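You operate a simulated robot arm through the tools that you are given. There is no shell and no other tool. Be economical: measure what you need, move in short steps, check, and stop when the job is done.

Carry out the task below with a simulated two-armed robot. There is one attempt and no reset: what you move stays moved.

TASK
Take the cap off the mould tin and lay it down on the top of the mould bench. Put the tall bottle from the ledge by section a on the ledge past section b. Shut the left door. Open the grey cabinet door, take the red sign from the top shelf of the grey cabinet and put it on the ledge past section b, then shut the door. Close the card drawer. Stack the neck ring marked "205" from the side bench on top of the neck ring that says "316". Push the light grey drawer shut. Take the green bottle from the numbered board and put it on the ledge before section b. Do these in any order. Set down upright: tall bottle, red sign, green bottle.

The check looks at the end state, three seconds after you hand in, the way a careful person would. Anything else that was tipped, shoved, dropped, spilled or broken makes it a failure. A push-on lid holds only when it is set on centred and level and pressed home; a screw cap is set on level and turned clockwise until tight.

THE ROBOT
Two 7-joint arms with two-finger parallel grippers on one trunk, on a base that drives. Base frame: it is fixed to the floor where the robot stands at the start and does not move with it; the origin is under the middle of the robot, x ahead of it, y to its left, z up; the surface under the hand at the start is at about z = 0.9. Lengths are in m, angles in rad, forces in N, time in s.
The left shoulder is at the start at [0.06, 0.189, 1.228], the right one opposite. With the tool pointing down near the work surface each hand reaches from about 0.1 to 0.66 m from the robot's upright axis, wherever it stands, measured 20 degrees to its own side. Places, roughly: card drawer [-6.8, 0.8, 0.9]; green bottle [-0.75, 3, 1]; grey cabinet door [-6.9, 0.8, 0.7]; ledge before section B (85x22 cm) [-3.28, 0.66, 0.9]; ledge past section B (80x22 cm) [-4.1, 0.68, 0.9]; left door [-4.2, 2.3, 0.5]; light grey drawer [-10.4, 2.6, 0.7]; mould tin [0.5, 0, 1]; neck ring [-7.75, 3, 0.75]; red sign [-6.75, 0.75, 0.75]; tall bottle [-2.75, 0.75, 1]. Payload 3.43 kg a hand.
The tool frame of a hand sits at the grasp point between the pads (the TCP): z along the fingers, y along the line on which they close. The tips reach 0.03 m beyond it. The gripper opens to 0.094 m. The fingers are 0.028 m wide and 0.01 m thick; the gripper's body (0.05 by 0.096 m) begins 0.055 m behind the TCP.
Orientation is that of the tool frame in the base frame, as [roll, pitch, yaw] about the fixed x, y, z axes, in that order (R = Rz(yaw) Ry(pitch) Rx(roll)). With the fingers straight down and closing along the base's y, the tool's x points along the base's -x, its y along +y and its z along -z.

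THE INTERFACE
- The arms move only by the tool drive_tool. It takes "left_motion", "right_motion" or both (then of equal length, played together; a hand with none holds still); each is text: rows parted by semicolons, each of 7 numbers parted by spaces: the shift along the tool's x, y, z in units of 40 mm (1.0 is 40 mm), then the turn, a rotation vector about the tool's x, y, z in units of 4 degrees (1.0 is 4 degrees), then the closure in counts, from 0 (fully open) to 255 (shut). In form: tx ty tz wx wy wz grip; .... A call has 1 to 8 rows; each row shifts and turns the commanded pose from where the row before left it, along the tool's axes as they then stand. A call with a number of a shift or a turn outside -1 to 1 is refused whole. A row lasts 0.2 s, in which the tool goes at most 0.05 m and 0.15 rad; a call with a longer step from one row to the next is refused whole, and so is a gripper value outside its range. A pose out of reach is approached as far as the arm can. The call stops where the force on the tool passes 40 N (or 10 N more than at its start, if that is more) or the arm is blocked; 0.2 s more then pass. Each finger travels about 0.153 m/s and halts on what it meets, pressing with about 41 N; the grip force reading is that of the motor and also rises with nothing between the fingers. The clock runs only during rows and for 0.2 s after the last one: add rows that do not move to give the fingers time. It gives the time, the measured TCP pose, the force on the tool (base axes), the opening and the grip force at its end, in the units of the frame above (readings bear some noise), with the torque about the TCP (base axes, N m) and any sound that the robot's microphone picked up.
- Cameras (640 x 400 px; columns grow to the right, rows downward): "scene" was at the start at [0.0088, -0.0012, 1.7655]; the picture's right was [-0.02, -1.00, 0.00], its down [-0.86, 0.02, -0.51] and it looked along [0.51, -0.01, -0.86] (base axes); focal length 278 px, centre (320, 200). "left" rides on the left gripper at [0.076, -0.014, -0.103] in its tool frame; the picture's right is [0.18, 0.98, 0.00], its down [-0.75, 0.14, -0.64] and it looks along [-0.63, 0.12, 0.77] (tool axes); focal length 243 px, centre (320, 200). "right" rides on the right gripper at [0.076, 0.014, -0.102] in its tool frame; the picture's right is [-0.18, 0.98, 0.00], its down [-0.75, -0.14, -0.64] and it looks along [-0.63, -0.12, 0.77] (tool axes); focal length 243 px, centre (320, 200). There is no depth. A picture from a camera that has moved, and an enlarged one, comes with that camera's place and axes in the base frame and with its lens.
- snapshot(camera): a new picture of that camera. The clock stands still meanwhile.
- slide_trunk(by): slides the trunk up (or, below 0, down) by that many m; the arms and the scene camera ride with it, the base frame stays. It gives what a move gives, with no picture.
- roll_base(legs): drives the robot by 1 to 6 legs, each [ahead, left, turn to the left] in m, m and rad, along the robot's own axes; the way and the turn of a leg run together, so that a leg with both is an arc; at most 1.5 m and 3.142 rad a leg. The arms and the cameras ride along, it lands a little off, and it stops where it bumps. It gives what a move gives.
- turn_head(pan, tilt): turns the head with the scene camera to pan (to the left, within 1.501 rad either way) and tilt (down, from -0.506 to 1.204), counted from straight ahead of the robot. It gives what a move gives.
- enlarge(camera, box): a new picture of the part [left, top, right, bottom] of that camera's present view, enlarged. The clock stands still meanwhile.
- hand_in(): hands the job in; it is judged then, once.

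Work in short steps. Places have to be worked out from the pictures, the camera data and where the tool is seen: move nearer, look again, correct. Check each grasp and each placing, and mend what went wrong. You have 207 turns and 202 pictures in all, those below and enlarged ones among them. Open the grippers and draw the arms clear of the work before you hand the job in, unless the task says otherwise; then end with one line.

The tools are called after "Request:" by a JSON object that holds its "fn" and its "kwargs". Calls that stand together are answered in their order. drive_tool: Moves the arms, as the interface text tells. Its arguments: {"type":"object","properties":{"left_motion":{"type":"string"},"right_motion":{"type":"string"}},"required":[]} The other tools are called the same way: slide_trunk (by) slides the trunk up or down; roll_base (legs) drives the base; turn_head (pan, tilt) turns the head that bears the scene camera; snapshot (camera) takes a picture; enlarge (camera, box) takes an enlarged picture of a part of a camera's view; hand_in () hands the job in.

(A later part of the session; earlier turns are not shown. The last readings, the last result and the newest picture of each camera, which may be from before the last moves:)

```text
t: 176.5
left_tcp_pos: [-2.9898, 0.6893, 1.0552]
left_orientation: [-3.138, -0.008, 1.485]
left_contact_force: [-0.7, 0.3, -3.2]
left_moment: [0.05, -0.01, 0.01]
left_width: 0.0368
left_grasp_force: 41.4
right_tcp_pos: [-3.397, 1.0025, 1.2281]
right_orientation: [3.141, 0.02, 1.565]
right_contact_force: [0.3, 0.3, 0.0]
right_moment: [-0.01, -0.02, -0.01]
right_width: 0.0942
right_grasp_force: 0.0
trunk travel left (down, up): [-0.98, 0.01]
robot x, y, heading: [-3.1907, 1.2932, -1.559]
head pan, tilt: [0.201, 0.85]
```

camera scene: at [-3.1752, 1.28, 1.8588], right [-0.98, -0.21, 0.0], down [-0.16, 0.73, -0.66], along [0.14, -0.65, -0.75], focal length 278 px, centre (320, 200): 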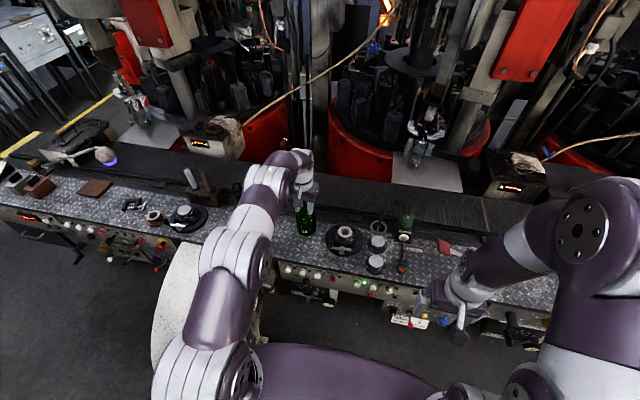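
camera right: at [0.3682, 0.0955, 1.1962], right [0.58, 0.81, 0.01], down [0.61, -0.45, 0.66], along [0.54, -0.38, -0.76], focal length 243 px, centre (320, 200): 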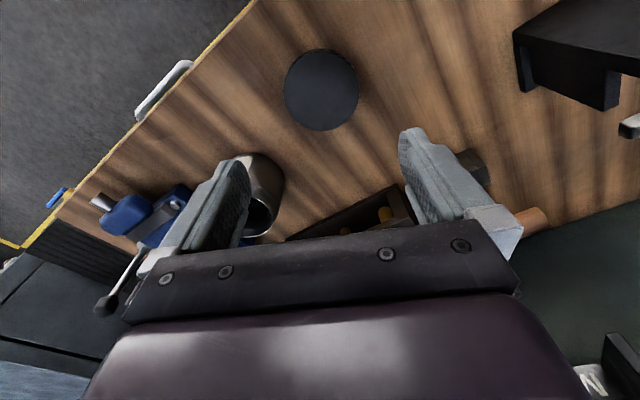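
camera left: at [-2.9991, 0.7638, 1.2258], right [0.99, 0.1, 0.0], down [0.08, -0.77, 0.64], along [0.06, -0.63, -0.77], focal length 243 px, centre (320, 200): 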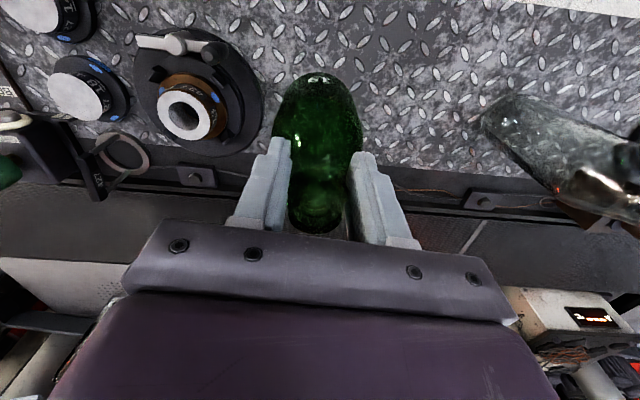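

Request:
{"fn": "drive_tool", "kwargs": {"left_motion": "0 0 0.06 0 0 0 255; 0 0 0.06 0 0 0 255; 0 0 0.06 0 0 0 255; 0 0 0.06 0 0 0 255; 0 0 0.06 0 0 0 255; 0 0 0.06 0 0 0 255; 0 0 0.06 0 0 0 255; 0 0 0.06 0 0 0 255"}}

```text
t: 177.8
left_tcp_pos: [-2.9892, 0.685, 1.052]
left_orientation: [-3.141, 0.012, 1.487]
left_contact_force: [0.5, 3.5, 22.2]
left_moment: [0.71, -0.01, 0.02]
left_width: 0.0367
left_grasp_force: 41.0
right_tcp_pos: [-3.3972, 1.0049, 1.2297]
right_orientation: [-3.141, 0.025, 1.568]
right_contact_force: [0.4, -0.1, -0.5]
right_moment: [0.03, -0.02, 0.01]
right_width: 0.0943
right_grasp_force: 0.2
trunk travel left (down, up): [-0.98, 0.01]
robot x, y, heading: [-3.1922, 1.299, -1.556]
head pan, tilt: [0.201, 0.85]
stopped in row 6 (left hand): the force on the tool passed its limit at 44 N (the readings are from after the stop); the commanded pose is now the measured one
```

Contact made, the bottle stands on the ledge. I ease off, open, and rise straight up.

Request:
{"fn": "drive_tool", "kwargs": {"left_motion": "0 0 -0.03 0 0 0 255; 0 0 0 0 0 0 100; 0 0 0 0 0 0 20; 0 0 0 0 0 0 0; 0 0 -0.4 0 0 0 0; 0 0 -0.8 0 0 0 0; 0 0 -0.8 0 0 0 0; 0 0 -0.8 0 0 0 0"}}

Request:
{"fn": "snapshot", "kwargs": {"camera": "left"}}

```text
t: 179.6
left_tcp_pos: [-2.9883, 0.687, 1.1609]
left_orientation: [-3.14, 0.005, 1.486]
left_contact_force: [-0.5, 0.1, -0.3]
left_moment: [0.0, -0.01, 0.03]
left_width: 0.094
left_grasp_force: 0.1
right_tcp_pos: [-3.3964, 1.0025, 1.2285]
right_orientation: [3.14, 0.02, 1.566]
right_contact_force: [-0.2, -0.2, -0.4]
right_moment: [0.0, 0.04, -0.04]
right_width: 0.0943
right_grasp_force: 0.1
trunk travel left (down, up): [-0.98, 0.01]
robot x, y, heading: [-3.1923, 1.2948, -1.555]
head pan, tilt: [0.201, 0.85]
```

```text
132 pictures are left
camera left: at [-2.9965, 0.7651, 1.2615], right [0.99, 0.1, 0.0], down [0.08, -0.76, 0.65], along [0.06, -0.64, -0.76], focal length 243 px, centre (320, 200)
```

left: 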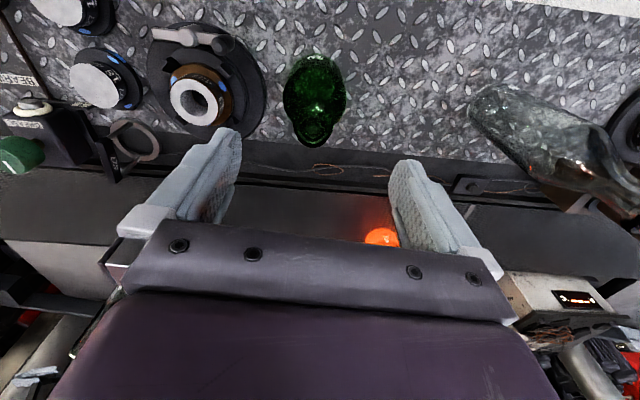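

The green bottle stands upright. The tall bottle is at (-2.744, 0.668), mouth z≈1.115. I raise and retract the left hand, and look at the duct's clearance.

Request:
{"fn": "drive_tool", "kwargs": {"left_motion": "0 0 -0.9 0 0 0 0; 0 0 -0.9 0 0 0 0; 0.7 0 -0.5 0 0 0 0; 0.9 0 0 0 0 0 0; 0.9 0 0 0 0 0 0; 0.9 0 0 0 0 0 0; 0.9 0 0 0 0 0 0; 0 0 0 0 0 0 0"}}

Request:
{"fn": "turn_head", "kwargs": {"pan": 0.7, "tilt": 1.1}}

Request:
{"fn": "snapshot", "kwargs": {"camera": "scene"}}

```text
t: 181.4
left_tcp_pos: [-2.9742, 0.876, 1.2426]
left_orientation: [-3.14, 0.005, 1.486]
left_contact_force: [-0.2, -0.1, -0.4]
left_moment: [0.05, 0.0, -0.03]
left_width: 0.0938
left_grasp_force: 0.2
left hand out of reach, approached as far as the arm can: row 1, 2
right_tcp_pos: [-3.3963, 1.0028, 1.2274]
right_orientation: [-3.14, 0.021, 1.565]
right_contact_force: [-1.0, 0.0, -0.4]
right_moment: [-0.01, -0.01, 0.01]
right_width: 0.0939
right_grasp_force: 0.0
trunk travel left (down, up): [-0.98, 0.01]
robot x, y, heading: [-3.1953, 1.2956, -1.553]
head pan, tilt: [0.201, 0.85]
```

```text
t: 182.3
left_tcp_pos: [-2.9746, 0.8758, 1.2431]
left_orientation: [-3.141, 0.005, 1.488]
left_contact_force: [0.6, 0.1, 0.1]
left_moment: [0.02, 0.03, 0.02]
left_width: 0.0941
left_grasp_force: 0.1
right_tcp_pos: [-3.398, 1.0032, 1.228]
right_orientation: [3.141, 0.024, 1.566]
right_contact_force: [-0.1, -0.2, -0.1]
right_moment: [0.03, 0.01, 0.0]
right_width: 0.094
right_grasp_force: 0.1
trunk travel left (down, up): [-0.98, 0.01]
robot x, y, heading: [-3.1932, 1.2961, -1.558]
head pan, tilt: [0.7, 1.1]
```

```text
131 pictures are left
camera scene: at [-3.1505, 1.3085, 1.8411], right [-0.76, -0.65, 0.0], down [-0.58, 0.67, -0.45], along [0.3, -0.34, -0.89], focal length 278 px, centre (320, 200)
```

scene: 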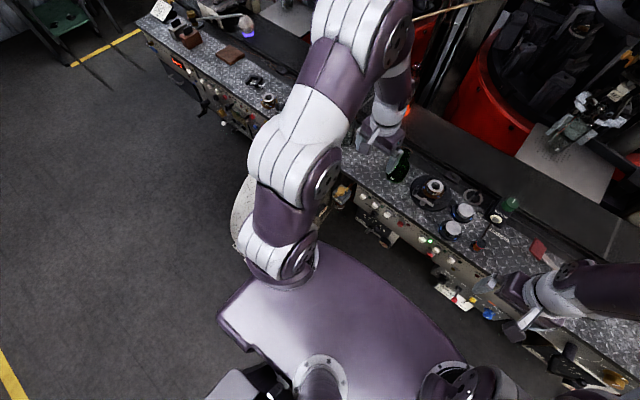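

The duct's foot reaches to about x=-2.85, so I keep the base left of that: I go ahead 0.15 m and turn left 0.38 rad so the bottle is in the left hand's reach.

Request:
{"fn": "roll_base", "kwargs": {"legs": [[0.15, 0.04, 0], [0, 0, 0.38]]}}

Request:
{"fn": "snapshot", "kwargs": {"camera": "left"}}

Request:
{"fn": "snapshot", "kwargs": {"camera": "scene"}}

```text
t: 184.8
left_tcp_pos: [-2.7908, 0.8417, 1.2427]
left_orientation: [-3.14, 0.003, 1.871]
left_contact_force: [-0.2, -0.2, 0.3]
left_moment: [0.03, 0.02, 0.01]
left_width: 0.0941
left_grasp_force: 0.1
right_tcp_pos: [-3.2304, 0.8004, 1.228]
right_orientation: [-3.14, 0.024, 1.952]
right_contact_force: [0.7, -0.2, -0.4]
right_moment: [0.02, -0.01, 0.01]
right_width: 0.0938
right_grasp_force: 0.1
trunk travel left (down, up): [-0.98, 0.01]
robot x, y, heading: [-3.1519, 1.1471, -1.171]
head pan, tilt: [0.7, 1.1]
```

```text
130 pictures are left
camera left: at [-2.8273, 0.9099, 1.3439], right [0.88, 0.47, 0.0], down [0.36, -0.67, 0.65], along [0.3, -0.57, -0.76], focal length 243 px, centre (320, 200)
```

left: 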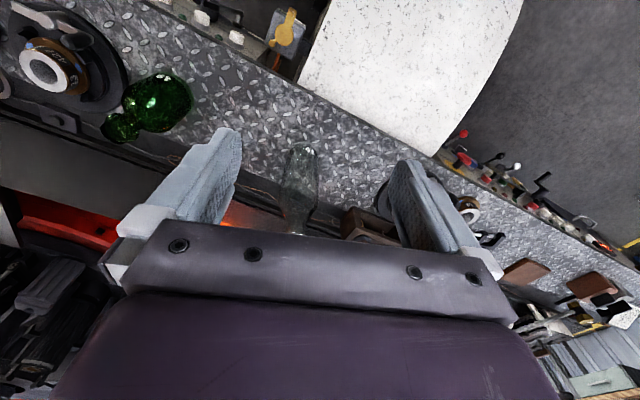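

```text
129 pictures are left
camera scene: at [-3.1165, 1.1752, 1.8411], right [-0.46, -0.89, 0.0], down [-0.79, 0.41, -0.45], along [0.4, -0.21, -0.89], focal length 278 px, centre (320, 200)
```

scene: 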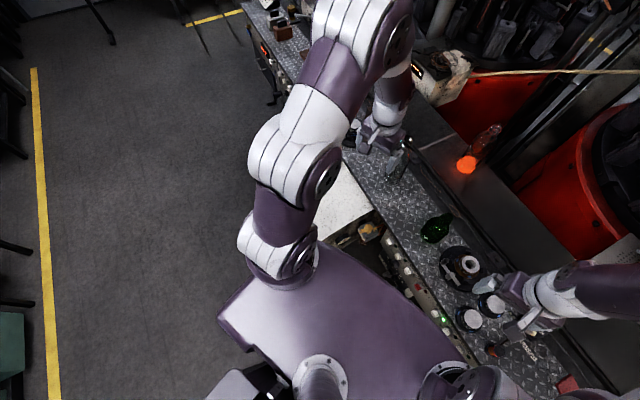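

The tall bottle's base is again at (-2.743, 0.667). I move the left hand above it.

Request:
{"fn": "drive_tool", "kwargs": {"left_motion": "-0.9 -0.03 0.2 0 0 0 60; -0.9 -0.03 0.2 0 0 0 60; -0.9 -0.03 0.2 0 0 0 60; -0.9 -0.03 0.2 0 0 0 60; -0.9 -0.03 0.2 0 0 0 60; 0 0 0 0 0 0 60"}}

Request:
{"fn": "snapshot", "kwargs": {"camera": "left"}}

```text
t: 186.2
left_tcp_pos: [-2.7445, 0.6715, 1.2059]
left_orientation: [-3.14, 0.007, 1.871]
left_contact_force: [0.2, 0.0, 0.8]
left_moment: [-0.03, 0.02, -0.02]
left_width: 0.0718
left_grasp_force: 0.0
right_tcp_pos: [-3.2288, 0.8007, 1.228]
right_orientation: [-3.142, 0.022, 1.951]
right_contact_force: [0.0, 0.4, -0.2]
right_moment: [-0.01, -0.01, -0.03]
right_width: 0.0941
right_grasp_force: 0.1
trunk travel left (down, up): [-0.98, 0.01]
robot x, y, heading: [-3.1531, 1.1456, -1.175]
head pan, tilt: [0.7, 1.1]
```

```text
128 pictures are left
camera left: at [-2.7816, 0.7388, 1.3067], right [0.88, 0.47, 0.0], down [0.36, -0.67, 0.65], along [0.3, -0.57, -0.76], focal length 243 px, centre (320, 200)
```

left: 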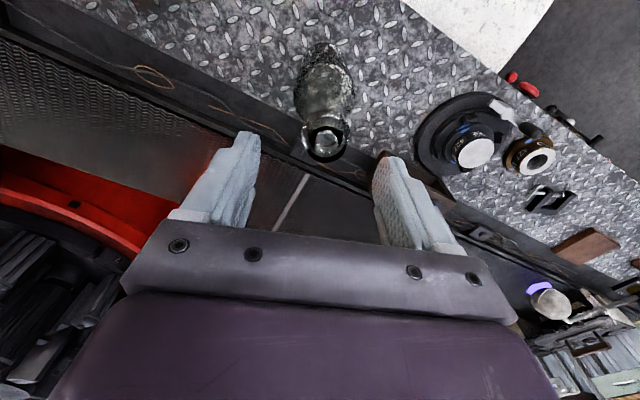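

The mouth is higher than thought (≈1.148), bottle on-axis. I shift 3 mm and descend to the neck.

Request:
{"fn": "drive_tool", "kwargs": {"left_motion": "0 0.08 0.4 0 0 0 60; 0 0 0.5 0 0 0 60; 0 0 0.5 0 0 0 60; 0 0 0 0 0 0 60"}}

Request:
{"fn": "snapshot", "kwargs": {"camera": "left"}}

```text
t: 187.2
left_tcp_pos: [-2.7416, 0.6684, 1.1494]
left_orientation: [-3.14, 0.005, 1.871]
left_contact_force: [-0.5, -0.7, 0.2]
left_moment: [-0.01, 0.02, -0.02]
left_width: 0.0717
left_grasp_force: 0.1
right_tcp_pos: [-3.2297, 0.799, 1.2275]
right_orientation: [3.141, 0.022, 1.951]
right_contact_force: [0.1, -0.1, 0.5]
right_moment: [0.0, 0.02, 0.02]
right_width: 0.0939
right_grasp_force: 0.1
trunk travel left (down, up): [-0.98, 0.01]
robot x, y, heading: [-3.1522, 1.1477, -1.168]
head pan, tilt: [0.7, 1.1]
```

```text
127 pictures are left
camera left: at [-2.7775, 0.7359, 1.2493], right [0.88, 0.47, 0.0], down [0.36, -0.67, 0.65], along [0.3, -0.57, -0.76], focal length 243 px, centre (320, 200)
```

left: 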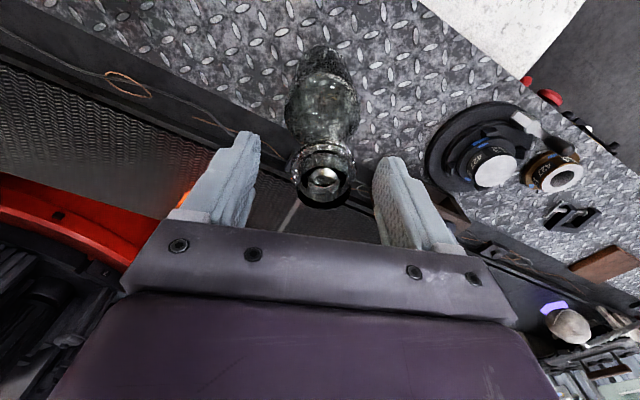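

Centred. I go 24 mm lower onto the neck, close, and lift.

Request:
{"fn": "drive_tool", "kwargs": {"left_motion": "0 0 0.3 0 0 0 60; 0 0 0.3 0 0 0 60; 0 0 0 0 0 0 120; 0 0 0 0 0 0 200; 0 0 0 0 0 0 255; 0 0 0 0 0 0 255"}}

Request:
{"fn": "drive_tool", "kwargs": {"left_motion": "0 0 -0.3 0 0 0 255; 0 0 -0.4 0 0 0 255; 0 0 -0.5 0 0 0 255; 0 0 0 0 0 0 255"}}

Request:
{"fn": "snapshot", "kwargs": {"camera": "left"}}

```text
t: 188.7
left_tcp_pos: [-2.7404, 0.6661, 1.1231]
left_orientation: [-3.141, 0.005, 1.871]
left_contact_force: [0.2, -0.5, 0.1]
left_moment: [-0.11, 0.09, 0.04]
left_width: 0.0366
left_grasp_force: 40.8
right_tcp_pos: [-3.2301, 0.8003, 1.2279]
right_orientation: [3.141, 0.02, 1.951]
right_contact_force: [0.0, 0.5, -0.7]
right_moment: [0.0, 0.02, -0.02]
right_width: 0.094
right_grasp_force: 0.1
trunk travel left (down, up): [-0.98, 0.01]
robot x, y, heading: [-3.1485, 1.1443, -1.173]
head pan, tilt: [0.7, 1.1]
```

```text
t: 189.7
left_tcp_pos: [-2.7378, 0.6669, 1.1715]
left_orientation: [-3.14, 0.006, 1.871]
left_contact_force: [0.3, 0.2, -4.3]
left_moment: [-0.02, 0.01, 0.01]
left_width: 0.0364
left_grasp_force: 41.3
right_tcp_pos: [-3.2299, 0.7988, 1.2285]
right_orientation: [-3.14, 0.02, 1.951]
right_contact_force: [0.3, -0.3, 0.2]
right_moment: [-0.02, -0.02, 0.04]
right_width: 0.0942
right_grasp_force: 0.1
trunk travel left (down, up): [-0.98, 0.01]
robot x, y, heading: [-3.1519, 1.1484, -1.174]
head pan, tilt: [0.7, 1.1]
```

```text
126 pictures are left
camera left: at [-2.7749, 0.7355, 1.2729], right [0.88, 0.47, 0.0], down [0.36, -0.67, 0.65], along [0.3, -0.57, -0.76], focal length 243 px, centre (320, 200)
```

left: 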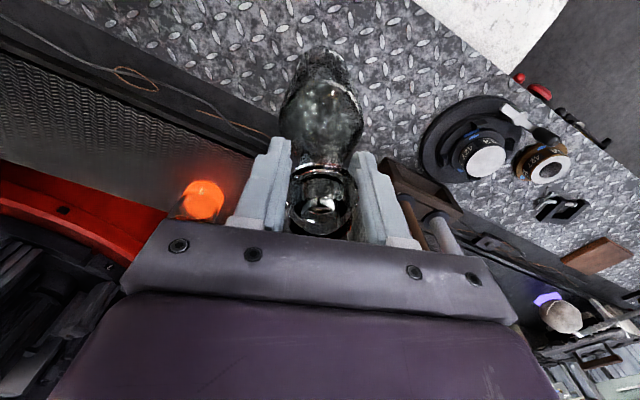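

Tall bottle held. I raise it and draw it in, then back the base off.

Request:
{"fn": "drive_tool", "kwargs": {"left_motion": "0.3 0 -0.7 0 0 0 255; 0.5 0 -0.6 0 0 0 255; 0.9 0 -0.3 0 0 0 255; 0.9 0 -0.2 0 0 0 255; 0.9 0 0 0 0 0 255; 0.9 0 0 0 0 0 255; 0.9 0 0 0 0 0 255; 0 0 0 0 0 0 255"}}

Request:
{"fn": "roll_base", "kwargs": {"legs": [[-0.45, 0, 0], [0, 0, -0.39]]}}

Request:
{"fn": "turn_head", "kwargs": {"pan": -0.5, "tilt": 0.6}}

Request:
{"fn": "snapshot", "kwargs": {"camera": "scene"}}

```text
t: 191.4
left_tcp_pos: [-2.8007, 0.8706, 1.244]
left_orientation: [-3.138, 0.004, 1.872]
left_contact_force: [-0.8, -0.1, -3.9]
left_moment: [0.01, -0.01, 0.0]
left_width: 0.0366
left_grasp_force: 41.0
right_tcp_pos: [-3.2288, 0.7991, 1.2269]
right_orientation: [3.141, 0.022, 1.952]
right_contact_force: [0.8, 0.2, 0.9]
right_moment: [-0.02, -0.03, -0.01]
right_width: 0.0939
right_grasp_force: 0.1
trunk travel left (down, up): [-0.98, 0.01]
robot x, y, heading: [-3.1467, 1.1499, -1.17]
head pan, tilt: [0.7, 1.1]
```

```text
t: 195.3
left_tcp_pos: [-3.1036, 1.1685, 1.244]
left_orientation: [-3.139, 0.005, 1.486]
left_contact_force: [-0.5, 0.4, -4.8]
left_moment: [0.02, 0.02, 0.0]
left_width: 0.0363
left_grasp_force: 41.3
right_tcp_pos: [-3.5253, 1.2652, 1.2283]
right_orientation: [-3.138, 0.019, 1.564]
right_contact_force: [-0.1, 0.4, -0.4]
right_moment: [0.02, -0.02, -0.01]
right_width: 0.094
right_grasp_force: 0.0
trunk travel left (down, up): [-0.98, 0.01]
robot x, y, heading: [-3.3191, 1.5616, -1.561]
head pan, tilt: [0.7, 1.1]
```

```text
t: 196.7
left_tcp_pos: [-3.1046, 1.1701, 1.2444]
left_orientation: [-3.14, 0.004, 1.485]
left_contact_force: [0.3, 0.5, -3.6]
left_moment: [-0.02, 0.02, -0.07]
left_width: 0.0365
left_grasp_force: 40.8
right_tcp_pos: [-3.5276, 1.2646, 1.2282]
right_orientation: [3.141, 0.021, 1.563]
right_contact_force: [1.3, 0.1, 0.6]
right_moment: [0.04, 0.0, -0.01]
right_width: 0.0939
right_grasp_force: 0.1
trunk travel left (down, up): [-0.98, 0.01]
robot x, y, heading: [-3.3197, 1.5621, -1.561]
head pan, tilt: [-0.499, 0.6]
```

```text
125 pictures are left
camera scene: at [-3.363, 1.5391, 1.8796], right [-0.88, 0.47, 0.0], down [0.26, 0.5, -0.82], along [-0.39, -0.73, -0.57], focal length 278 px, centre (320, 200)
```

scene: 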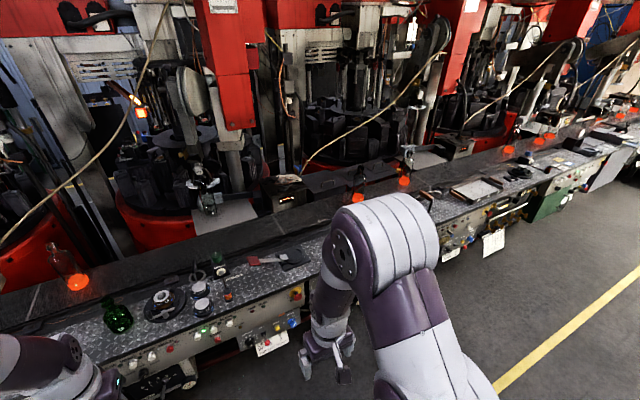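

I shift right 0.8 m to in front of the ledge past section B and look.

Request:
{"fn": "roll_base", "kwargs": {"legs": [[0, -0.8, 0]]}}

Request:
{"fn": "turn_head", "kwargs": {"pan": 0, "tilt": 0.75}}

Request:
{"fn": "snapshot", "kwargs": {"camera": "scene"}}

Request:
{"fn": "enlarge", "kwargs": {"camera": "scene", "box": [120, 140, 520, 280]}}

```text
t: 201.0
left_tcp_pos: [-3.9096, 1.164, 1.2449]
left_orientation: [-3.141, 0.004, 1.474]
left_contact_force: [0.2, 0.5, -3.1]
left_moment: [-0.02, 0.01, 0.0]
left_width: 0.0364
left_grasp_force: 41.3
right_tcp_pos: [-4.3321, 1.2629, 1.2283]
right_orientation: [-3.141, 0.019, 1.552]
right_contact_force: [0.2, -0.2, 0.2]
right_moment: [-0.01, 0.04, -0.04]
right_width: 0.0939
right_grasp_force: 0.0
trunk travel left (down, up): [-0.98, 0.01]
robot x, y, heading: [-4.1265, 1.5516, -1.573]
head pan, tilt: [-0.499, 0.6]
```

```text
t: 201.9
left_tcp_pos: [-3.9119, 1.164, 1.2436]
left_orientation: [-3.139, 0.005, 1.473]
left_contact_force: [0.2, -0.1, -3.7]
left_moment: [0.03, 0.0, -0.01]
left_width: 0.0365
left_grasp_force: 41.0
right_tcp_pos: [-4.334, 1.2642, 1.2274]
right_orientation: [-3.139, 0.022, 1.551]
right_contact_force: [0.4, -0.2, 0.2]
right_moment: [-0.03, 0.03, 0.03]
right_width: 0.0938
right_grasp_force: 0.0
trunk travel left (down, up): [-0.98, 0.01]
robot x, y, heading: [-4.1276, 1.5535, -1.567]
head pan, tilt: [0.0, 0.75]
```

```text
124 pictures are left
camera scene: at [-4.1242, 1.5304, 1.8668], right [-1.0, 0.0, 0.0], down [0.0, 0.68, -0.73], along [0.0, -0.73, -0.68], focal length 278 px, centre (320, 200)
```

scene: 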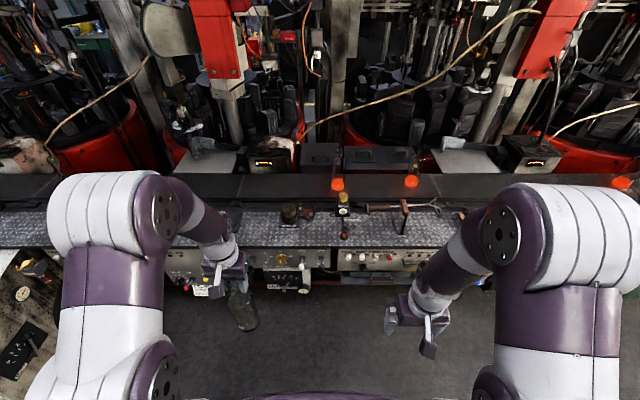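

```text
1.60 times, centred on (320, 210) of scene
camera zoom: at [-4.1242, 1.5304, 1.8668], right [-1.0, 0.0, 0.0], down [0.0, 0.68, -0.73], along [0.0, -0.73, -0.68], focal length 446 px, centre (320, 184)
```

zoom: 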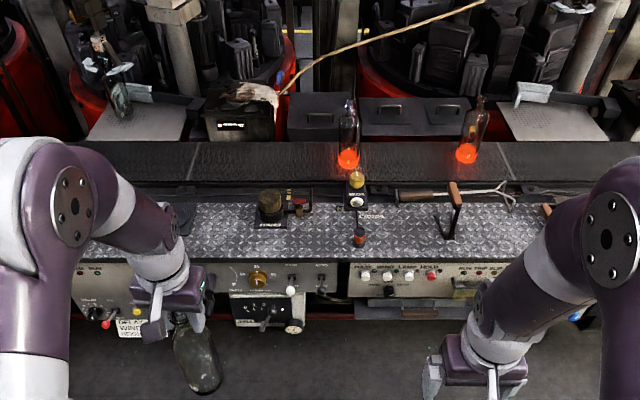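

I choose the gap at about (-4.11, 0.69), between the jar and the small item. I drive ahead 0.33 and right 0.17, then look with the left camera.

Request:
{"fn": "roll_base", "kwargs": {"legs": [[0.33, -0.17, 0]]}}

Request:
{"fn": "snapshot", "kwargs": {"camera": "left"}}

Request:
{"fn": "snapshot", "kwargs": {"camera": "scene"}}

```text
t: 204.3
left_tcp_pos: [-4.0799, 0.8352, 1.2448]
left_orientation: [-3.14, 0.007, 1.469]
left_contact_force: [0.9, 0.7, -4.3]
left_moment: [-0.03, -0.01, 0.03]
left_width: 0.0361
left_grasp_force: 41.1
right_tcp_pos: [-4.5021, 0.9373, 1.229]
right_orientation: [-3.141, 0.022, 1.546]
right_contact_force: [-0.1, 0.1, 0.3]
right_moment: [0.01, 0.02, -0.03]
right_width: 0.0938
right_grasp_force: 0.1
trunk travel left (down, up): [-0.98, 0.01]
robot x, y, heading: [-4.2932, 1.224, -1.578]
head pan, tilt: [0.0, 0.75]
```

```text
122 pictures are left
camera left: at [-4.087, 0.9129, 1.3458], right [1.0, 0.08, 0.0], down [0.07, -0.76, 0.65], along [0.05, -0.64, -0.76], focal length 243 px, centre (320, 200)
```

left: 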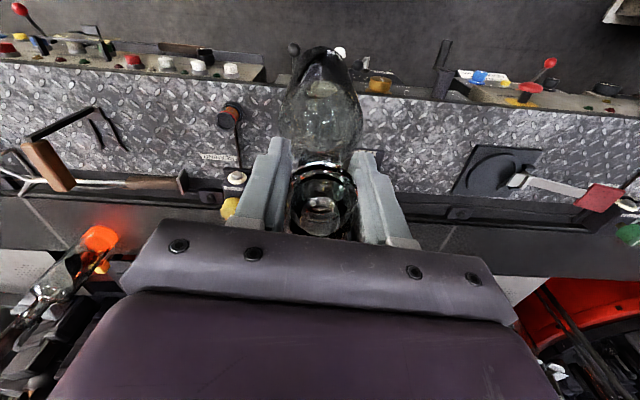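

```text
121 pictures are left
camera scene: at [-4.2906, 1.2043, 1.8669], right [-1.0, 0.01, 0.0], down [0.0, 0.68, -0.73], along [0.0, -0.73, -0.68], focal length 278 px, centre (320, 200)
```

scene: 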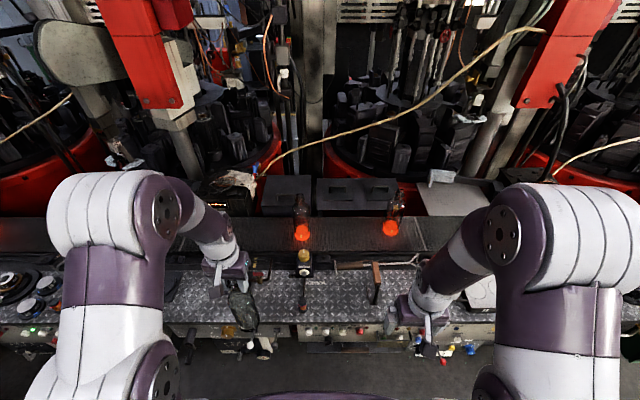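

I carry the bottle to (-4.12, 0.69), lowering to a few cm above the ledge.

Request:
{"fn": "drive_tool", "kwargs": {"left_motion": "-0.74 -0.126 0 0 0 0 255; -0.74 -0.126 0.2 0 0 0 255; -0.74 -0.126 0.4 0 0 0 255; -0.74 -0.126 0.5 0 0 0 255; -0.74 -0.126 0.5 0 0 0 255; 0 0 0 0 0 0 255"}}

Request:
{"fn": "snapshot", "kwargs": {"camera": "left"}}

Request:
{"fn": "enlarge", "kwargs": {"camera": "scene", "box": [180, 210, 400, 350]}}

```text
t: 205.7
left_tcp_pos: [-4.1236, 0.6881, 1.18]
left_orientation: [-3.139, 0.006, 1.471]
left_contact_force: [-0.1, 0.1, -4.0]
left_moment: [-0.03, 0.0, -0.02]
left_width: 0.0366
left_grasp_force: 40.5
right_tcp_pos: [-4.5036, 0.9362, 1.228]
right_orientation: [-3.14, 0.022, 1.549]
right_contact_force: [1.1, -0.1, 1.2]
right_moment: [0.02, 0.03, 0.01]
right_width: 0.0939
right_grasp_force: 0.1
trunk travel left (down, up): [-0.98, 0.01]
robot x, y, heading: [-4.2937, 1.2247, -1.577]
head pan, tilt: [0.0, 0.75]
```

```text
120 pictures are left
camera left: at [-4.1288, 0.7653, 1.282], right [1.0, 0.08, 0.0], down [0.07, -0.76, 0.65], along [0.05, -0.64, -0.76], focal length 243 px, centre (320, 200)
```

left: 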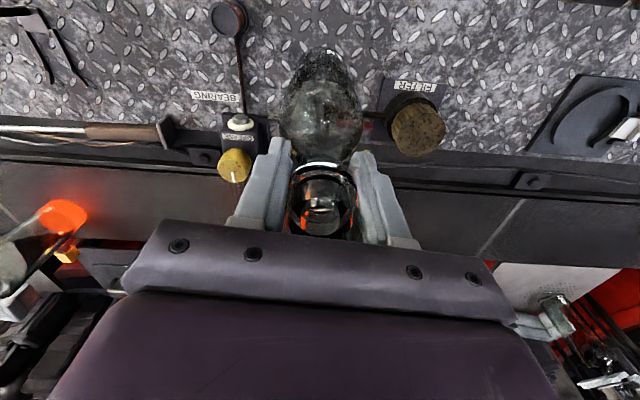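

```text
2.86 times, centred on (290, 280) of scene
camera zoom: at [-4.2921, 1.202, 1.8668], right [-1.0, 0.01, 0.0], down [0.0, 0.68, -0.73], along [0.0, -0.73, -0.68], focal length 796 px, centre (406, -29)
```

zoom: 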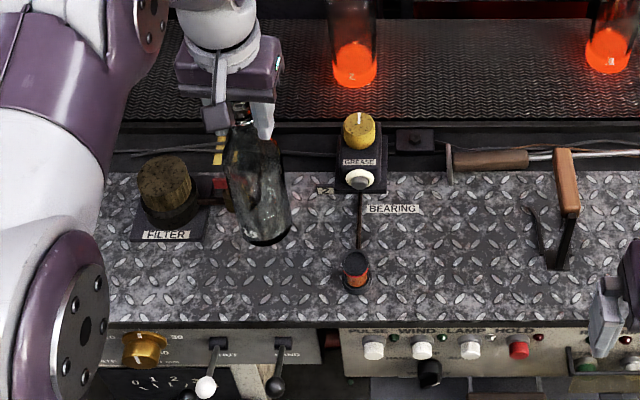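

There's a red valve behind the spot, so I shift 20 mm nearer and 8 mm right, then lower until contact.

Request:
{"fn": "drive_tool", "kwargs": {"left_motion": "0.5 -0.2 0 0 0 0 255; 0 0 0.5 0 0 0 255; 0 0 0.5 0 0 0 255; 0 0 0.15 0 0 0 255; 0 0 0.06 0 0 0 255; 0 0 0.06 0 0 0 255; 0 0 0.06 0 0 0 255; 0 0 0.06 0 0 0 255"}}

Request:
{"fn": "drive_tool", "kwargs": {"left_motion": "0 0 0.06 0 0 0 255; 0 0 0.06 0 0 0 255; 0 0 0.06 0 0 0 255; 0 0 0.06 0 0 0 255; 0 0 0.06 0 0 0 255; 0 0 0.06 0 0 0 255; 0 0 0.06 0 0 0 255; 0 0 0.06 0 0 0 255"}}

```text
t: 207.5
left_tcp_pos: [-4.1271, 0.7085, 1.1242]
left_orientation: [-3.139, 0.004, 1.47]
left_contact_force: [-0.7, -0.8, -4.4]
left_moment: [0.01, 0.01, 0.01]
left_width: 0.0364
left_grasp_force: 41.1
right_tcp_pos: [-4.503, 0.9348, 1.2271]
right_orientation: [3.141, 0.022, 1.546]
right_contact_force: [0.4, -0.5, 0.5]
right_moment: [0.0, 0.0, 0.02]
right_width: 0.0939
right_grasp_force: 0.0
trunk travel left (down, up): [-0.98, 0.01]
robot x, y, heading: [-4.2957, 1.2225, -1.574]
head pan, tilt: [0.0, 0.75]
```

```text
t: 208.4
left_tcp_pos: [-4.1282, 0.7063, 1.1225]
left_orientation: [3.141, 0.019, 1.468]
left_contact_force: [1.0, 7.6, 22.3]
left_moment: [0.95, -0.16, -0.08]
left_width: 0.0362
left_grasp_force: 41.4
right_tcp_pos: [-4.5041, 0.9377, 1.2295]
right_orientation: [3.142, 0.025, 1.55]
right_contact_force: [1.3, -0.6, -0.5]
right_moment: [0.03, 0.05, 0.01]
right_width: 0.0938
right_grasp_force: 0.1
trunk travel left (down, up): [-0.98, 0.01]
robot x, y, heading: [-4.2907, 1.2242, -1.576]
head pan, tilt: [0.0, 0.75]
stopped in row 4 (left hand): the force on the tool passed its limit at 41 N (the readings are from after the stop); the commanded pose is now the measured one
```

Contact. I ease off, open and rise clear.

Request:
{"fn": "drive_tool", "kwargs": {"left_motion": "0 0 -0.04 0 0 0 255; 0 0 0 0 0 0 130; 0 0 0 0 0 0 80; 0 0 0 0 0 0 40; 0 0 -0.4 0 0 0 40; 0 0 -0.7 0 0 0 40; 0 0 -0.7 0 0 0 40; 0.5 0 -0.4 0 0 0 40"}}

Request:
{"fn": "drive_tool", "kwargs": {"left_motion": "0.9 0 0 0 0 0 0; 0.9 0 0 0 0 0 0; 0.9 0 0 0 0 0 0; 0.9 0 0 0 0 0 0; 0.9 0 0 0 0 0 0; 0 0 0 0 0 0 0"}}

Request:
{"fn": "enlarge", "kwargs": {"camera": "scene", "box": [180, 210, 400, 350]}}

```text
t: 210.2
left_tcp_pos: [-4.1271, 0.728, 1.2102]
left_orientation: [-3.141, 0.015, 1.468]
left_contact_force: [0.3, 0.5, 0.0]
left_moment: [-0.02, -0.04, 0.03]
left_width: 0.079
left_grasp_force: 0.0
right_tcp_pos: [-4.5035, 0.937, 1.2277]
right_orientation: [3.141, 0.024, 1.549]
right_contact_force: [1.1, 0.4, -0.7]
right_moment: [-0.01, 0.0, -0.01]
right_width: 0.0938
right_grasp_force: 0.1
trunk travel left (down, up): [-0.98, 0.01]
robot x, y, heading: [-4.2934, 1.2252, -1.578]
head pan, tilt: [0.0, 0.75]
```

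```text
t: 211.6
left_tcp_pos: [-4.1064, 0.9054, 1.2064]
left_orientation: [3.141, 0.013, 1.466]
left_contact_force: [-0.9, -1.7, 0.9]
left_moment: [0.01, -0.01, 0.03]
left_width: 0.0937
left_grasp_force: 0.0
right_tcp_pos: [-4.5034, 0.935, 1.2279]
right_orientation: [-3.139, 0.02, 1.549]
right_contact_force: [-0.3, 0.4, -0.3]
right_moment: [0.05, 0.01, 0.01]
right_width: 0.094
right_grasp_force: 0.1
trunk travel left (down, up): [-0.98, 0.01]
robot x, y, heading: [-4.2901, 1.2267, -1.58]
head pan, tilt: [0.0, 0.75]
```

```text
2.86 times, centred on (290, 280) of scene
camera zoom: at [-4.2923, 1.2011, 1.8668], right [-1.0, 0.0, 0.0], down [0.0, 0.68, -0.73], along [0.0, -0.73, -0.68], focal length 796 px, centre (406, -29)
```

zoom: 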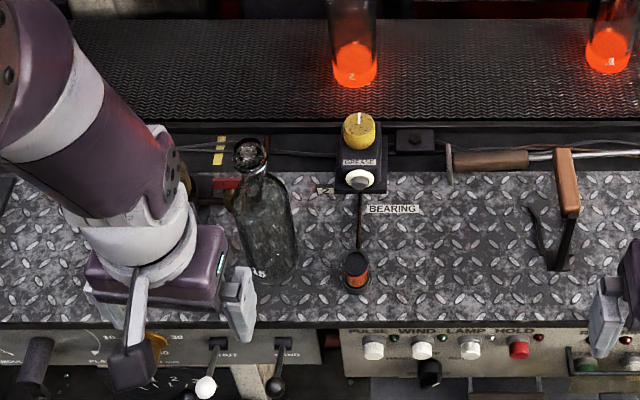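

Tall bottle stands upright on the ledge. Next the left door at (-4.2, 2.3): I back off, turn round and look.

Request:
{"fn": "roll_base", "kwargs": {"legs": [[-0.2, 0, 0], [0, 0.25, 0], [0, 0, 1.571], [0, 0, 1.571]]}}

Request:
{"fn": "turn_head", "kwargs": {"pan": 0, "tilt": 0.8}}

Request:
{"fn": "snapshot", "kwargs": {"camera": "scene"}}

```text
t: 222.3
left_tcp_pos: [-4.2236, 1.7467, 1.2067]
left_orientation: [3.141, 0.016, -1.685]
left_contact_force: [-1.0, 0.2, -0.4]
left_moment: [-0.03, -0.06, 0.03]
left_width: 0.094
left_grasp_force: 0.1
right_tcp_pos: [-3.827, 1.7124, 1.2278]
right_orientation: [-3.141, 0.022, -1.606]
right_contact_force: [0.3, 0.4, 0.7]
right_moment: [-0.04, -0.02, -0.03]
right_width: 0.094
right_grasp_force: 0.0
trunk travel left (down, up): [-0.98, 0.01]
robot x, y, heading: [-4.0429, 1.4263, 1.553]
head pan, tilt: [0.0, 0.75]
```

```text
t: 222.9
left_tcp_pos: [-4.2243, 1.747, 1.2059]
left_orientation: [-3.141, 0.017, -1.685]
left_contact_force: [1.3, -1.0, 0.2]
left_moment: [-0.01, -0.01, 0.01]
left_width: 0.0941
left_grasp_force: 0.1
right_tcp_pos: [-3.8272, 1.7117, 1.2279]
right_orientation: [-3.141, 0.022, -1.605]
right_contact_force: [-0.8, -0.3, 0.1]
right_moment: [-0.01, 0.0, 0.0]
right_width: 0.0938
right_grasp_force: 0.1
trunk travel left (down, up): [-0.98, 0.01]
robot x, y, heading: [-4.0397, 1.4255, 1.55]
head pan, tilt: [0.0, 0.799]
```

```text
117 pictures are left
camera scene: at [-4.0399, 1.4467, 1.8628], right [1.0, -0.02, 0.0], down [-0.01, -0.72, -0.7], along [0.01, 0.7, -0.72], focal length 278 px, centre (320, 200)
```

scene: 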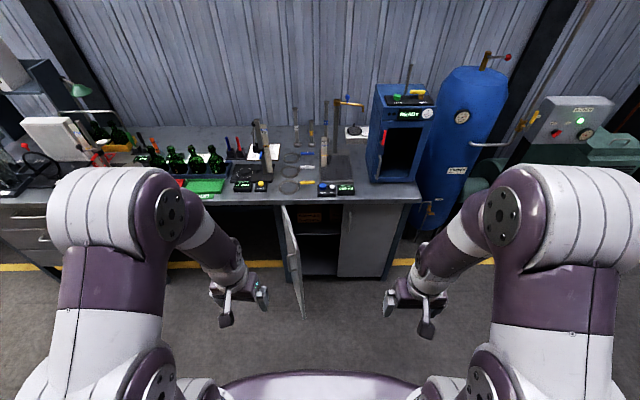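

I see the open left door of the bench cabinet; I enlarge it.

Request:
{"fn": "enlarge", "kwargs": {"camera": "scene", "box": [240, 180, 420, 330]}}

```text
2.67 times, centred on (330, 255) of scene
camera zoom: at [-4.0399, 1.4467, 1.8628], right [1.0, -0.02, 0.0], down [-0.01, -0.72, -0.7], along [0.01, 0.7, -0.72], focal length 743 px, centre (293, 53)
```

zoom: 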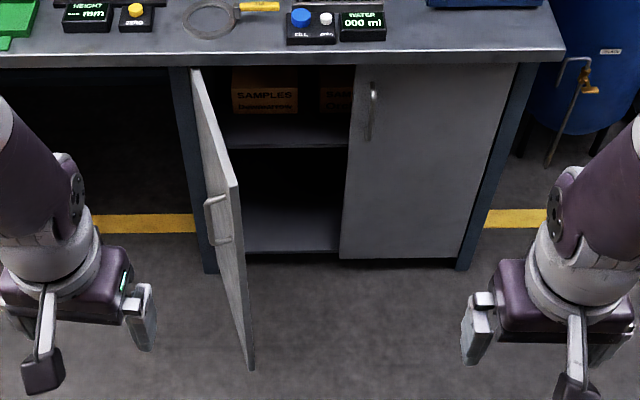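

The door (hinge ≈(-4.21, 2.42), free edge ≈(-4.12, 2.15), top ≈0.85) must be pushed at its left face. I lower the trunk, close the left fingers and tilt that hand forward.

Request:
{"fn": "slide_trunk", "kwargs": {"by": -0.35}}

Request:
{"fn": "drive_tool", "kwargs": {"left_motion": "0 0.6 0 0 -1 0 255; 0 0.6 0 0 -1 0 255; 0 0.6 0 0 -1 0 255; 0 0.6 0 0 -1 0 255; 0 0.6 0 0 -1 0 255; 0 0.6 0 0 -1 0 255; 0 0.6 0 0 -1 0 255; 0 0 0 0 -1 0 255"}}

Request:
{"fn": "drive_tool", "kwargs": {"left_motion": "0 0 0 0 -1 0 255; 0 0 0 0 -1 0 255; 0 0 0 0 -1 0 255; 0 0 0 0 -1 0 255; 0 0 0 0 -1 0 255; 0.6 0 0.4 0 -0.75 0 255; 0.7 0 0.6 0 0 0 255; 0.7 0 0.6 0 0 0 255"}}

```text
t: 226.3
left_tcp_pos: [-4.2236, 1.7449, 0.8579]
left_orientation: [-3.141, 0.016, -1.685]
left_contact_force: [0.9, 0.9, 0.3]
left_moment: [0.02, 0.02, 0.04]
left_width: 0.0939
left_grasp_force: 0.0
right_tcp_pos: [-3.8281, 1.7134, 0.8797]
right_orientation: [3.141, 0.022, -1.603]
right_contact_force: [-0.2, -0.4, -0.6]
right_moment: [0.01, -0.01, 0.0]
right_width: 0.0937
right_grasp_force: 0.1
trunk travel left (down, up): [-0.63, 0.36]
robot x, y, heading: [-4.0408, 1.4306, 1.554]
head pan, tilt: [0.0, 0.799]
```

```text
t: 228.1
left_tcp_pos: [-4.3901, 1.7658, 0.8581]
left_orientation: [-3.141, 0.577, -1.684]
left_contact_force: [-1.0, 0.6, 0.5]
left_moment: [-0.02, -0.02, -0.02]
left_width: 0.0001
left_grasp_force: 33.2
right_tcp_pos: [-3.8285, 1.711, 0.8777]
right_orientation: [3.141, 0.022, -1.604]
right_contact_force: [0.5, 0.4, 0.2]
right_moment: [-0.03, 0.02, -0.02]
right_width: 0.094
right_grasp_force: 0.0
trunk travel left (down, up): [-0.63, 0.36]
robot x, y, heading: [-4.0415, 1.4256, 1.557]
head pan, tilt: [0.0, 0.799]
```

```text
t: 229.9
left_tcp_pos: [-4.4076, 1.7824, 0.7639]
left_orientation: [-3.128, 0.975, -1.678]
left_contact_force: [-0.5, 0.6, 0.7]
left_moment: [0.02, -0.02, 0.0]
left_width: 0.0002
left_grasp_force: 32.5
left hand out of reach, approached as far as the arm can: row 8
right_tcp_pos: [-3.8283, 1.712, 0.8784]
right_orientation: [-3.14, 0.021, -1.605]
right_contact_force: [0.3, 0.2, 0.0]
right_moment: [0.0, 0.01, 0.02]
right_width: 0.0938
right_grasp_force: 0.1
trunk travel left (down, up): [-0.63, 0.36]
robot x, y, heading: [-4.0434, 1.4276, 1.553]
head pan, tilt: [0.0, 0.799]
```

I lower the trunk a little more and drive ahead/right so the left hand stands to the left of the door.

Request:
{"fn": "slide_trunk", "kwargs": {"by": -0.1}}

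Request:
{"fn": "roll_base", "kwargs": {"legs": [[0.27, -0.15, 0]]}}

Request:
{"fn": "snapshot", "kwargs": {"camera": "scene"}}

Request:
{"fn": "snapshot", "kwargs": {"camera": "left"}}

```text
t: 231.3
left_tcp_pos: [-4.4055, 1.7819, 0.6644]
left_orientation: [-3.129, 0.972, -1.678]
left_contact_force: [0.5, 0.1, 0.5]
left_moment: [0.02, 0.03, -0.01]
left_width: 0.0001
left_grasp_force: 33.5
right_tcp_pos: [-3.8285, 1.7129, 0.7782]
right_orientation: [-3.141, 0.023, -1.603]
right_contact_force: [0.8, 0.9, 0.5]
right_moment: [-0.02, 0.03, 0.01]
right_width: 0.094
right_grasp_force: 0.0
trunk travel left (down, up): [-0.53, 0.46]
robot x, y, heading: [-4.0403, 1.4266, 1.557]
head pan, tilt: [0.0, 0.799]
```

```text
t: 233.4
left_tcp_pos: [-4.253, 2.0513, 0.6631]
left_orientation: [-3.129, 0.971, -1.671]
left_contact_force: [0.0, 0.2, 0.3]
left_moment: [0.01, -0.02, 0.0]
left_width: 0.0
left_grasp_force: 33.2
right_tcp_pos: [-3.6741, 1.987, 0.7778]
right_orientation: [-3.141, 0.021, -1.597]
right_contact_force: [0.8, -0.8, -0.1]
right_moment: [-0.01, 0.0, -0.01]
right_width: 0.0938
right_grasp_force: 0.1
trunk travel left (down, up): [-0.53, 0.46]
robot x, y, heading: [-3.8859, 1.6969, 1.56]
head pan, tilt: [0.0, 0.799]
```

```text
115 pictures are left
camera scene: at [-3.8837, 1.7201, 1.4128], right [1.0, -0.01, 0.0], down [-0.01, -0.72, -0.7], along [0.01, 0.7, -0.72], focal length 278 px, centre (320, 200)
```

scene: 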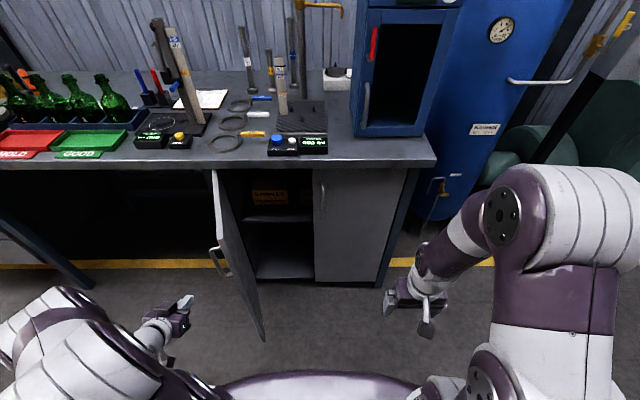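

```text
114 pictures are left
camera left: at [-4.2525, 1.9224, 0.6577], right [-0.99, 0.0, -0.16], down [-0.16, -0.09, 0.98], along [-0.01, 1.0, 0.09], focal length 243 px, centre (320, 200)
```

left: 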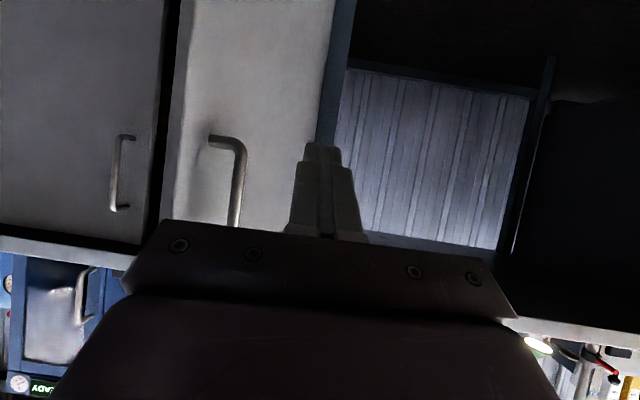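

The handle is at z≈0.63–0.73, so I raise the trunk 0.135 m to push above it, then bring the fingertip to the door's left face.

Request:
{"fn": "slide_trunk", "kwargs": {"by": 0.135}}

Request:
{"fn": "drive_tool", "kwargs": {"left_motion": "-0.42 -0.49 0.62 0 0 0 255; -0.42 -0.49 0.62 0 0 0 255; -0.42 -0.49 0.62 0 0 0 255; -0.42 -0.49 0.62 0 0 0 255; 0 0 0 0 0 0 255"}}

Request:
{"fn": "snapshot", "kwargs": {"camera": "scene"}}

```text
t: 235.0
left_tcp_pos: [-4.2524, 2.0499, 0.7985]
left_orientation: [-3.13, 0.972, -1.669]
left_contact_force: [0.2, 0.0, -0.1]
left_moment: [-0.06, -0.02, 0.01]
left_width: 0.0
left_grasp_force: 33.3
right_tcp_pos: [-3.674, 1.9868, 0.914]
right_orientation: [3.141, 0.022, -1.597]
right_contact_force: [0.3, -0.2, -0.3]
right_moment: [-0.02, -0.01, 0.02]
right_width: 0.0939
right_grasp_force: 0.1
trunk travel left (down, up): [-0.665, 0.325]
robot x, y, heading: [-3.8866, 1.6952, 1.559]
head pan, tilt: [0.0, 0.799]
```

```text
t: 235.8
left_tcp_pos: [-4.185, 2.1283, 0.7999]
left_orientation: [-3.118, 0.97, -1.662]
left_contact_force: [0.0, 0.1, -0.6]
left_moment: [-0.01, -0.03, -0.02]
left_width: 0.0
left_grasp_force: 32.9
right_tcp_pos: [-3.6741, 1.986, 0.9124]
right_orientation: [3.14, 0.023, -1.593]
right_contact_force: [-1.2, -0.6, -0.3]
right_moment: [0.03, -0.02, 0.0]
right_width: 0.094
right_grasp_force: 0.2
trunk travel left (down, up): [-0.665, 0.325]
robot x, y, heading: [-3.8831, 1.6984, 1.564]
head pan, tilt: [0.0, 0.799]
stopped in row 4 (left hand): the force on the tool passed its limit at 63 N (the readings are from after the stop); the commanded pose is now the measured one
```

```text
113 pictures are left
camera scene: at [-3.8833, 1.7179, 1.5477], right [1.0, -0.01, 0.0], down [-0.01, -0.72, -0.7], along [0.0, 0.7, -0.72], focal length 278 px, centre (320, 200)
```

scene: 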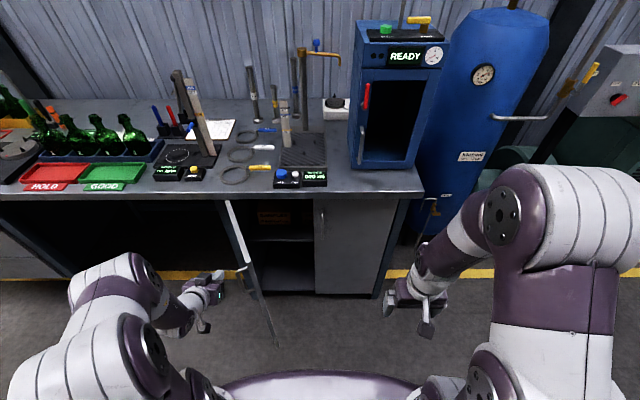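

A contact spike of 63 N stopped it; I enlarge to see what touched.

Request:
{"fn": "enlarge", "kwargs": {"camera": "scene", "box": [160, 180, 340, 350]}}

Request:
{"fn": "snapshot", "kwargs": {"camera": "left"}}

```text
2.35 times, centred on (250, 265) of scene
camera zoom: at [-3.8833, 1.7179, 1.5477], right [1.0, -0.01, 0.0], down [-0.01, -0.72, -0.7], along [0.0, 0.7, -0.72], focal length 655 px, centre (485, 47)
```

zoom: 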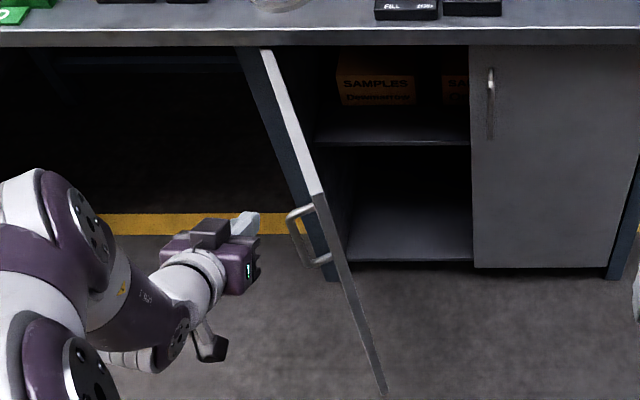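

```text
111 pictures are left
camera left: at [-4.1848, 1.9996, 0.794], right [-0.99, 0.0, -0.16], down [-0.16, -0.09, 0.98], along [-0.01, 1.0, 0.09], focal length 243 px, centre (320, 200)
```

left: 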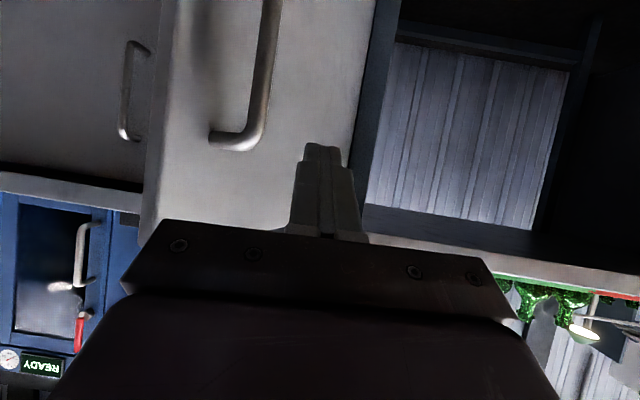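

Nothing obvious is touching; the tip is still ~5 cm from the handle. I try on with smaller steps.

Request:
{"fn": "drive_tool", "kwargs": {"left_motion": "-0.1 -0.3 0.15 0 0 0 255; -0.1 -0.3 0.15 0 0 0 255; -0.1 -0.3 0.15 0 0 0 255; -0.1 -0.3 0.15 0 0 0 255"}}

Request:
{"fn": "enlarge", "kwargs": {"camera": "scene", "box": [120, 180, 340, 350]}}

```text
t: 236.8
left_tcp_pos: [-4.1376, 2.1589, 0.8039]
left_orientation: [-3.103, 0.966, -1.653]
left_contact_force: [0.0, 0.1, 0.4]
left_moment: [0.03, 0.0, 0.01]
left_width: 0.0002
left_grasp_force: 33.2
left hand out of reach, approached as far as the arm can: row 3
right_tcp_pos: [-3.6742, 1.988, 0.9134]
right_orientation: [3.141, 0.021, -1.595]
right_contact_force: [0.7, 0.1, 0.9]
right_moment: [-0.04, 0.0, 0.0]
right_width: 0.094
right_grasp_force: 0.0
trunk travel left (down, up): [-0.665, 0.325]
robot x, y, heading: [-3.8853, 1.6947, 1.566]
head pan, tilt: [0.0, 0.799]
```

```text
2.35 times, centred on (230, 265) of scene
camera zoom: at [-3.8839, 1.7194, 1.5478], right [1.0, -0.01, 0.0], down [-0.01, -0.72, -0.7], along [0.0, 0.7, -0.72], focal length 655 px, centre (532, 47)
```

zoom: 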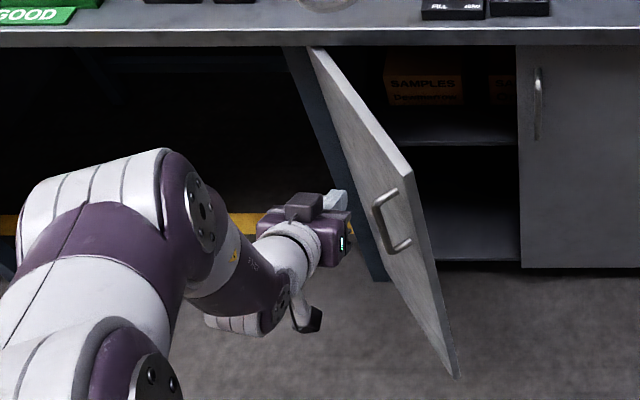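

The door has begun to swing. I keep pushing along its arc.

Request:
{"fn": "drive_tool", "kwargs": {"left_motion": "-0.3 -0.7 0.45 0 0 0 255; -0.3 -0.7 0.45 0 0 0 255; -0.35 -0.65 0.55 0 0 0 255; -0.45 -0.6 0.65 0 0 0 255; -0.5 -0.5 0.7 0 0 0 255"}}

Request:
{"fn": "enlarge", "kwargs": {"camera": "scene", "box": [120, 180, 400, 350]}}

```text
t: 238.0
left_tcp_pos: [-4.0735, 2.2785, 0.8067]
left_orientation: [-3.118, 0.969, -1.677]
left_contact_force: [0.6, -0.1, 0.7]
left_moment: [0.0, -0.02, 0.03]
left_width: 0.0
left_grasp_force: 32.7
left hand out of reach, approached as far as the arm can: row 1, 2, 3, 4, 5
right_tcp_pos: [-3.6748, 1.9873, 0.9132]
right_orientation: [-3.141, 0.022, -1.595]
right_contact_force: [0.4, 0.5, -0.7]
right_moment: [-0.01, -0.02, 0.0]
right_width: 0.0943
right_grasp_force: 0.1
trunk travel left (down, up): [-0.665, 0.325]
robot x, y, heading: [-3.8866, 1.6982, 1.565]
head pan, tilt: [0.0, 0.799]
```

```text
2.29 times, centred on (260, 265) of scene
camera zoom: at [-3.8843, 1.7208, 1.5478], right [1.0, -0.01, 0.0], down [-0.01, -0.72, -0.7], along [0.01, 0.7, -0.72], focal length 637 px, centre (457, 51)
```

zoom: 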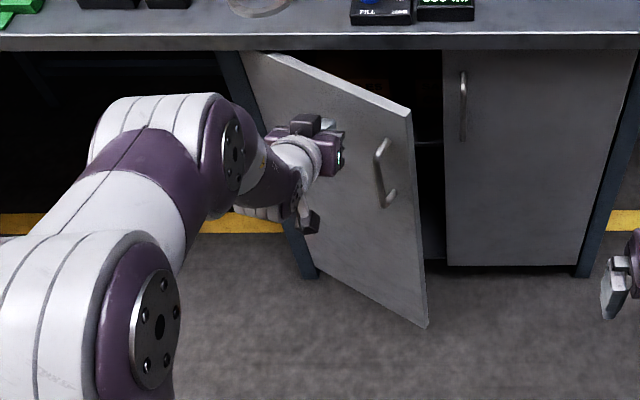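

The door is about 35° open and the arm near its limit; I push on by driving the base ahead 0.08 and right 0.08.

Request:
{"fn": "roll_base", "kwargs": {"legs": [[0.07, -0.08, 0]]}}

Request:
{"fn": "snapshot", "kwargs": {"camera": "scene"}}

```text
t: 239.2
left_tcp_pos: [-3.9947, 2.3476, 0.8081]
left_orientation: [-3.118, 0.968, -1.679]
left_contact_force: [0.6, -0.3, -0.2]
left_moment: [0.0, -0.02, 0.01]
left_width: 0.0
left_grasp_force: 32.5
right_tcp_pos: [-3.5949, 2.0557, 0.9134]
right_orientation: [-3.141, 0.021, -1.595]
right_contact_force: [-0.4, 0.7, -1.1]
right_moment: [0.01, 0.04, 0.0]
right_width: 0.0938
right_grasp_force: 0.0
trunk travel left (down, up): [-0.665, 0.325]
robot x, y, heading: [-3.807, 1.7689, 1.561]
head pan, tilt: [0.0, 0.799]
```

```text
108 pictures are left
camera scene: at [-3.8042, 1.7889, 1.5478], right [1.0, -0.01, 0.0], down [-0.01, -0.72, -0.7], along [0.01, 0.7, -0.72], focal length 278 px, centre (320, 200)
```

scene: 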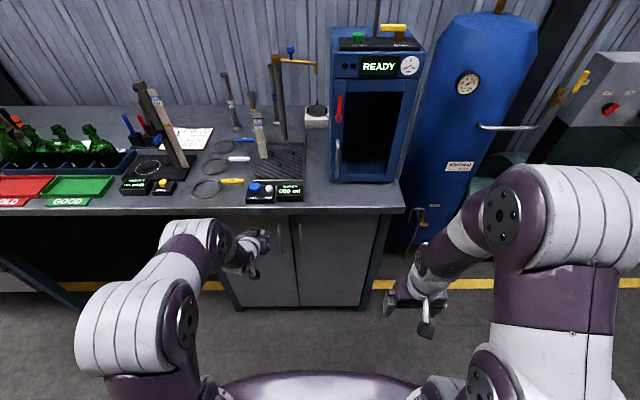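

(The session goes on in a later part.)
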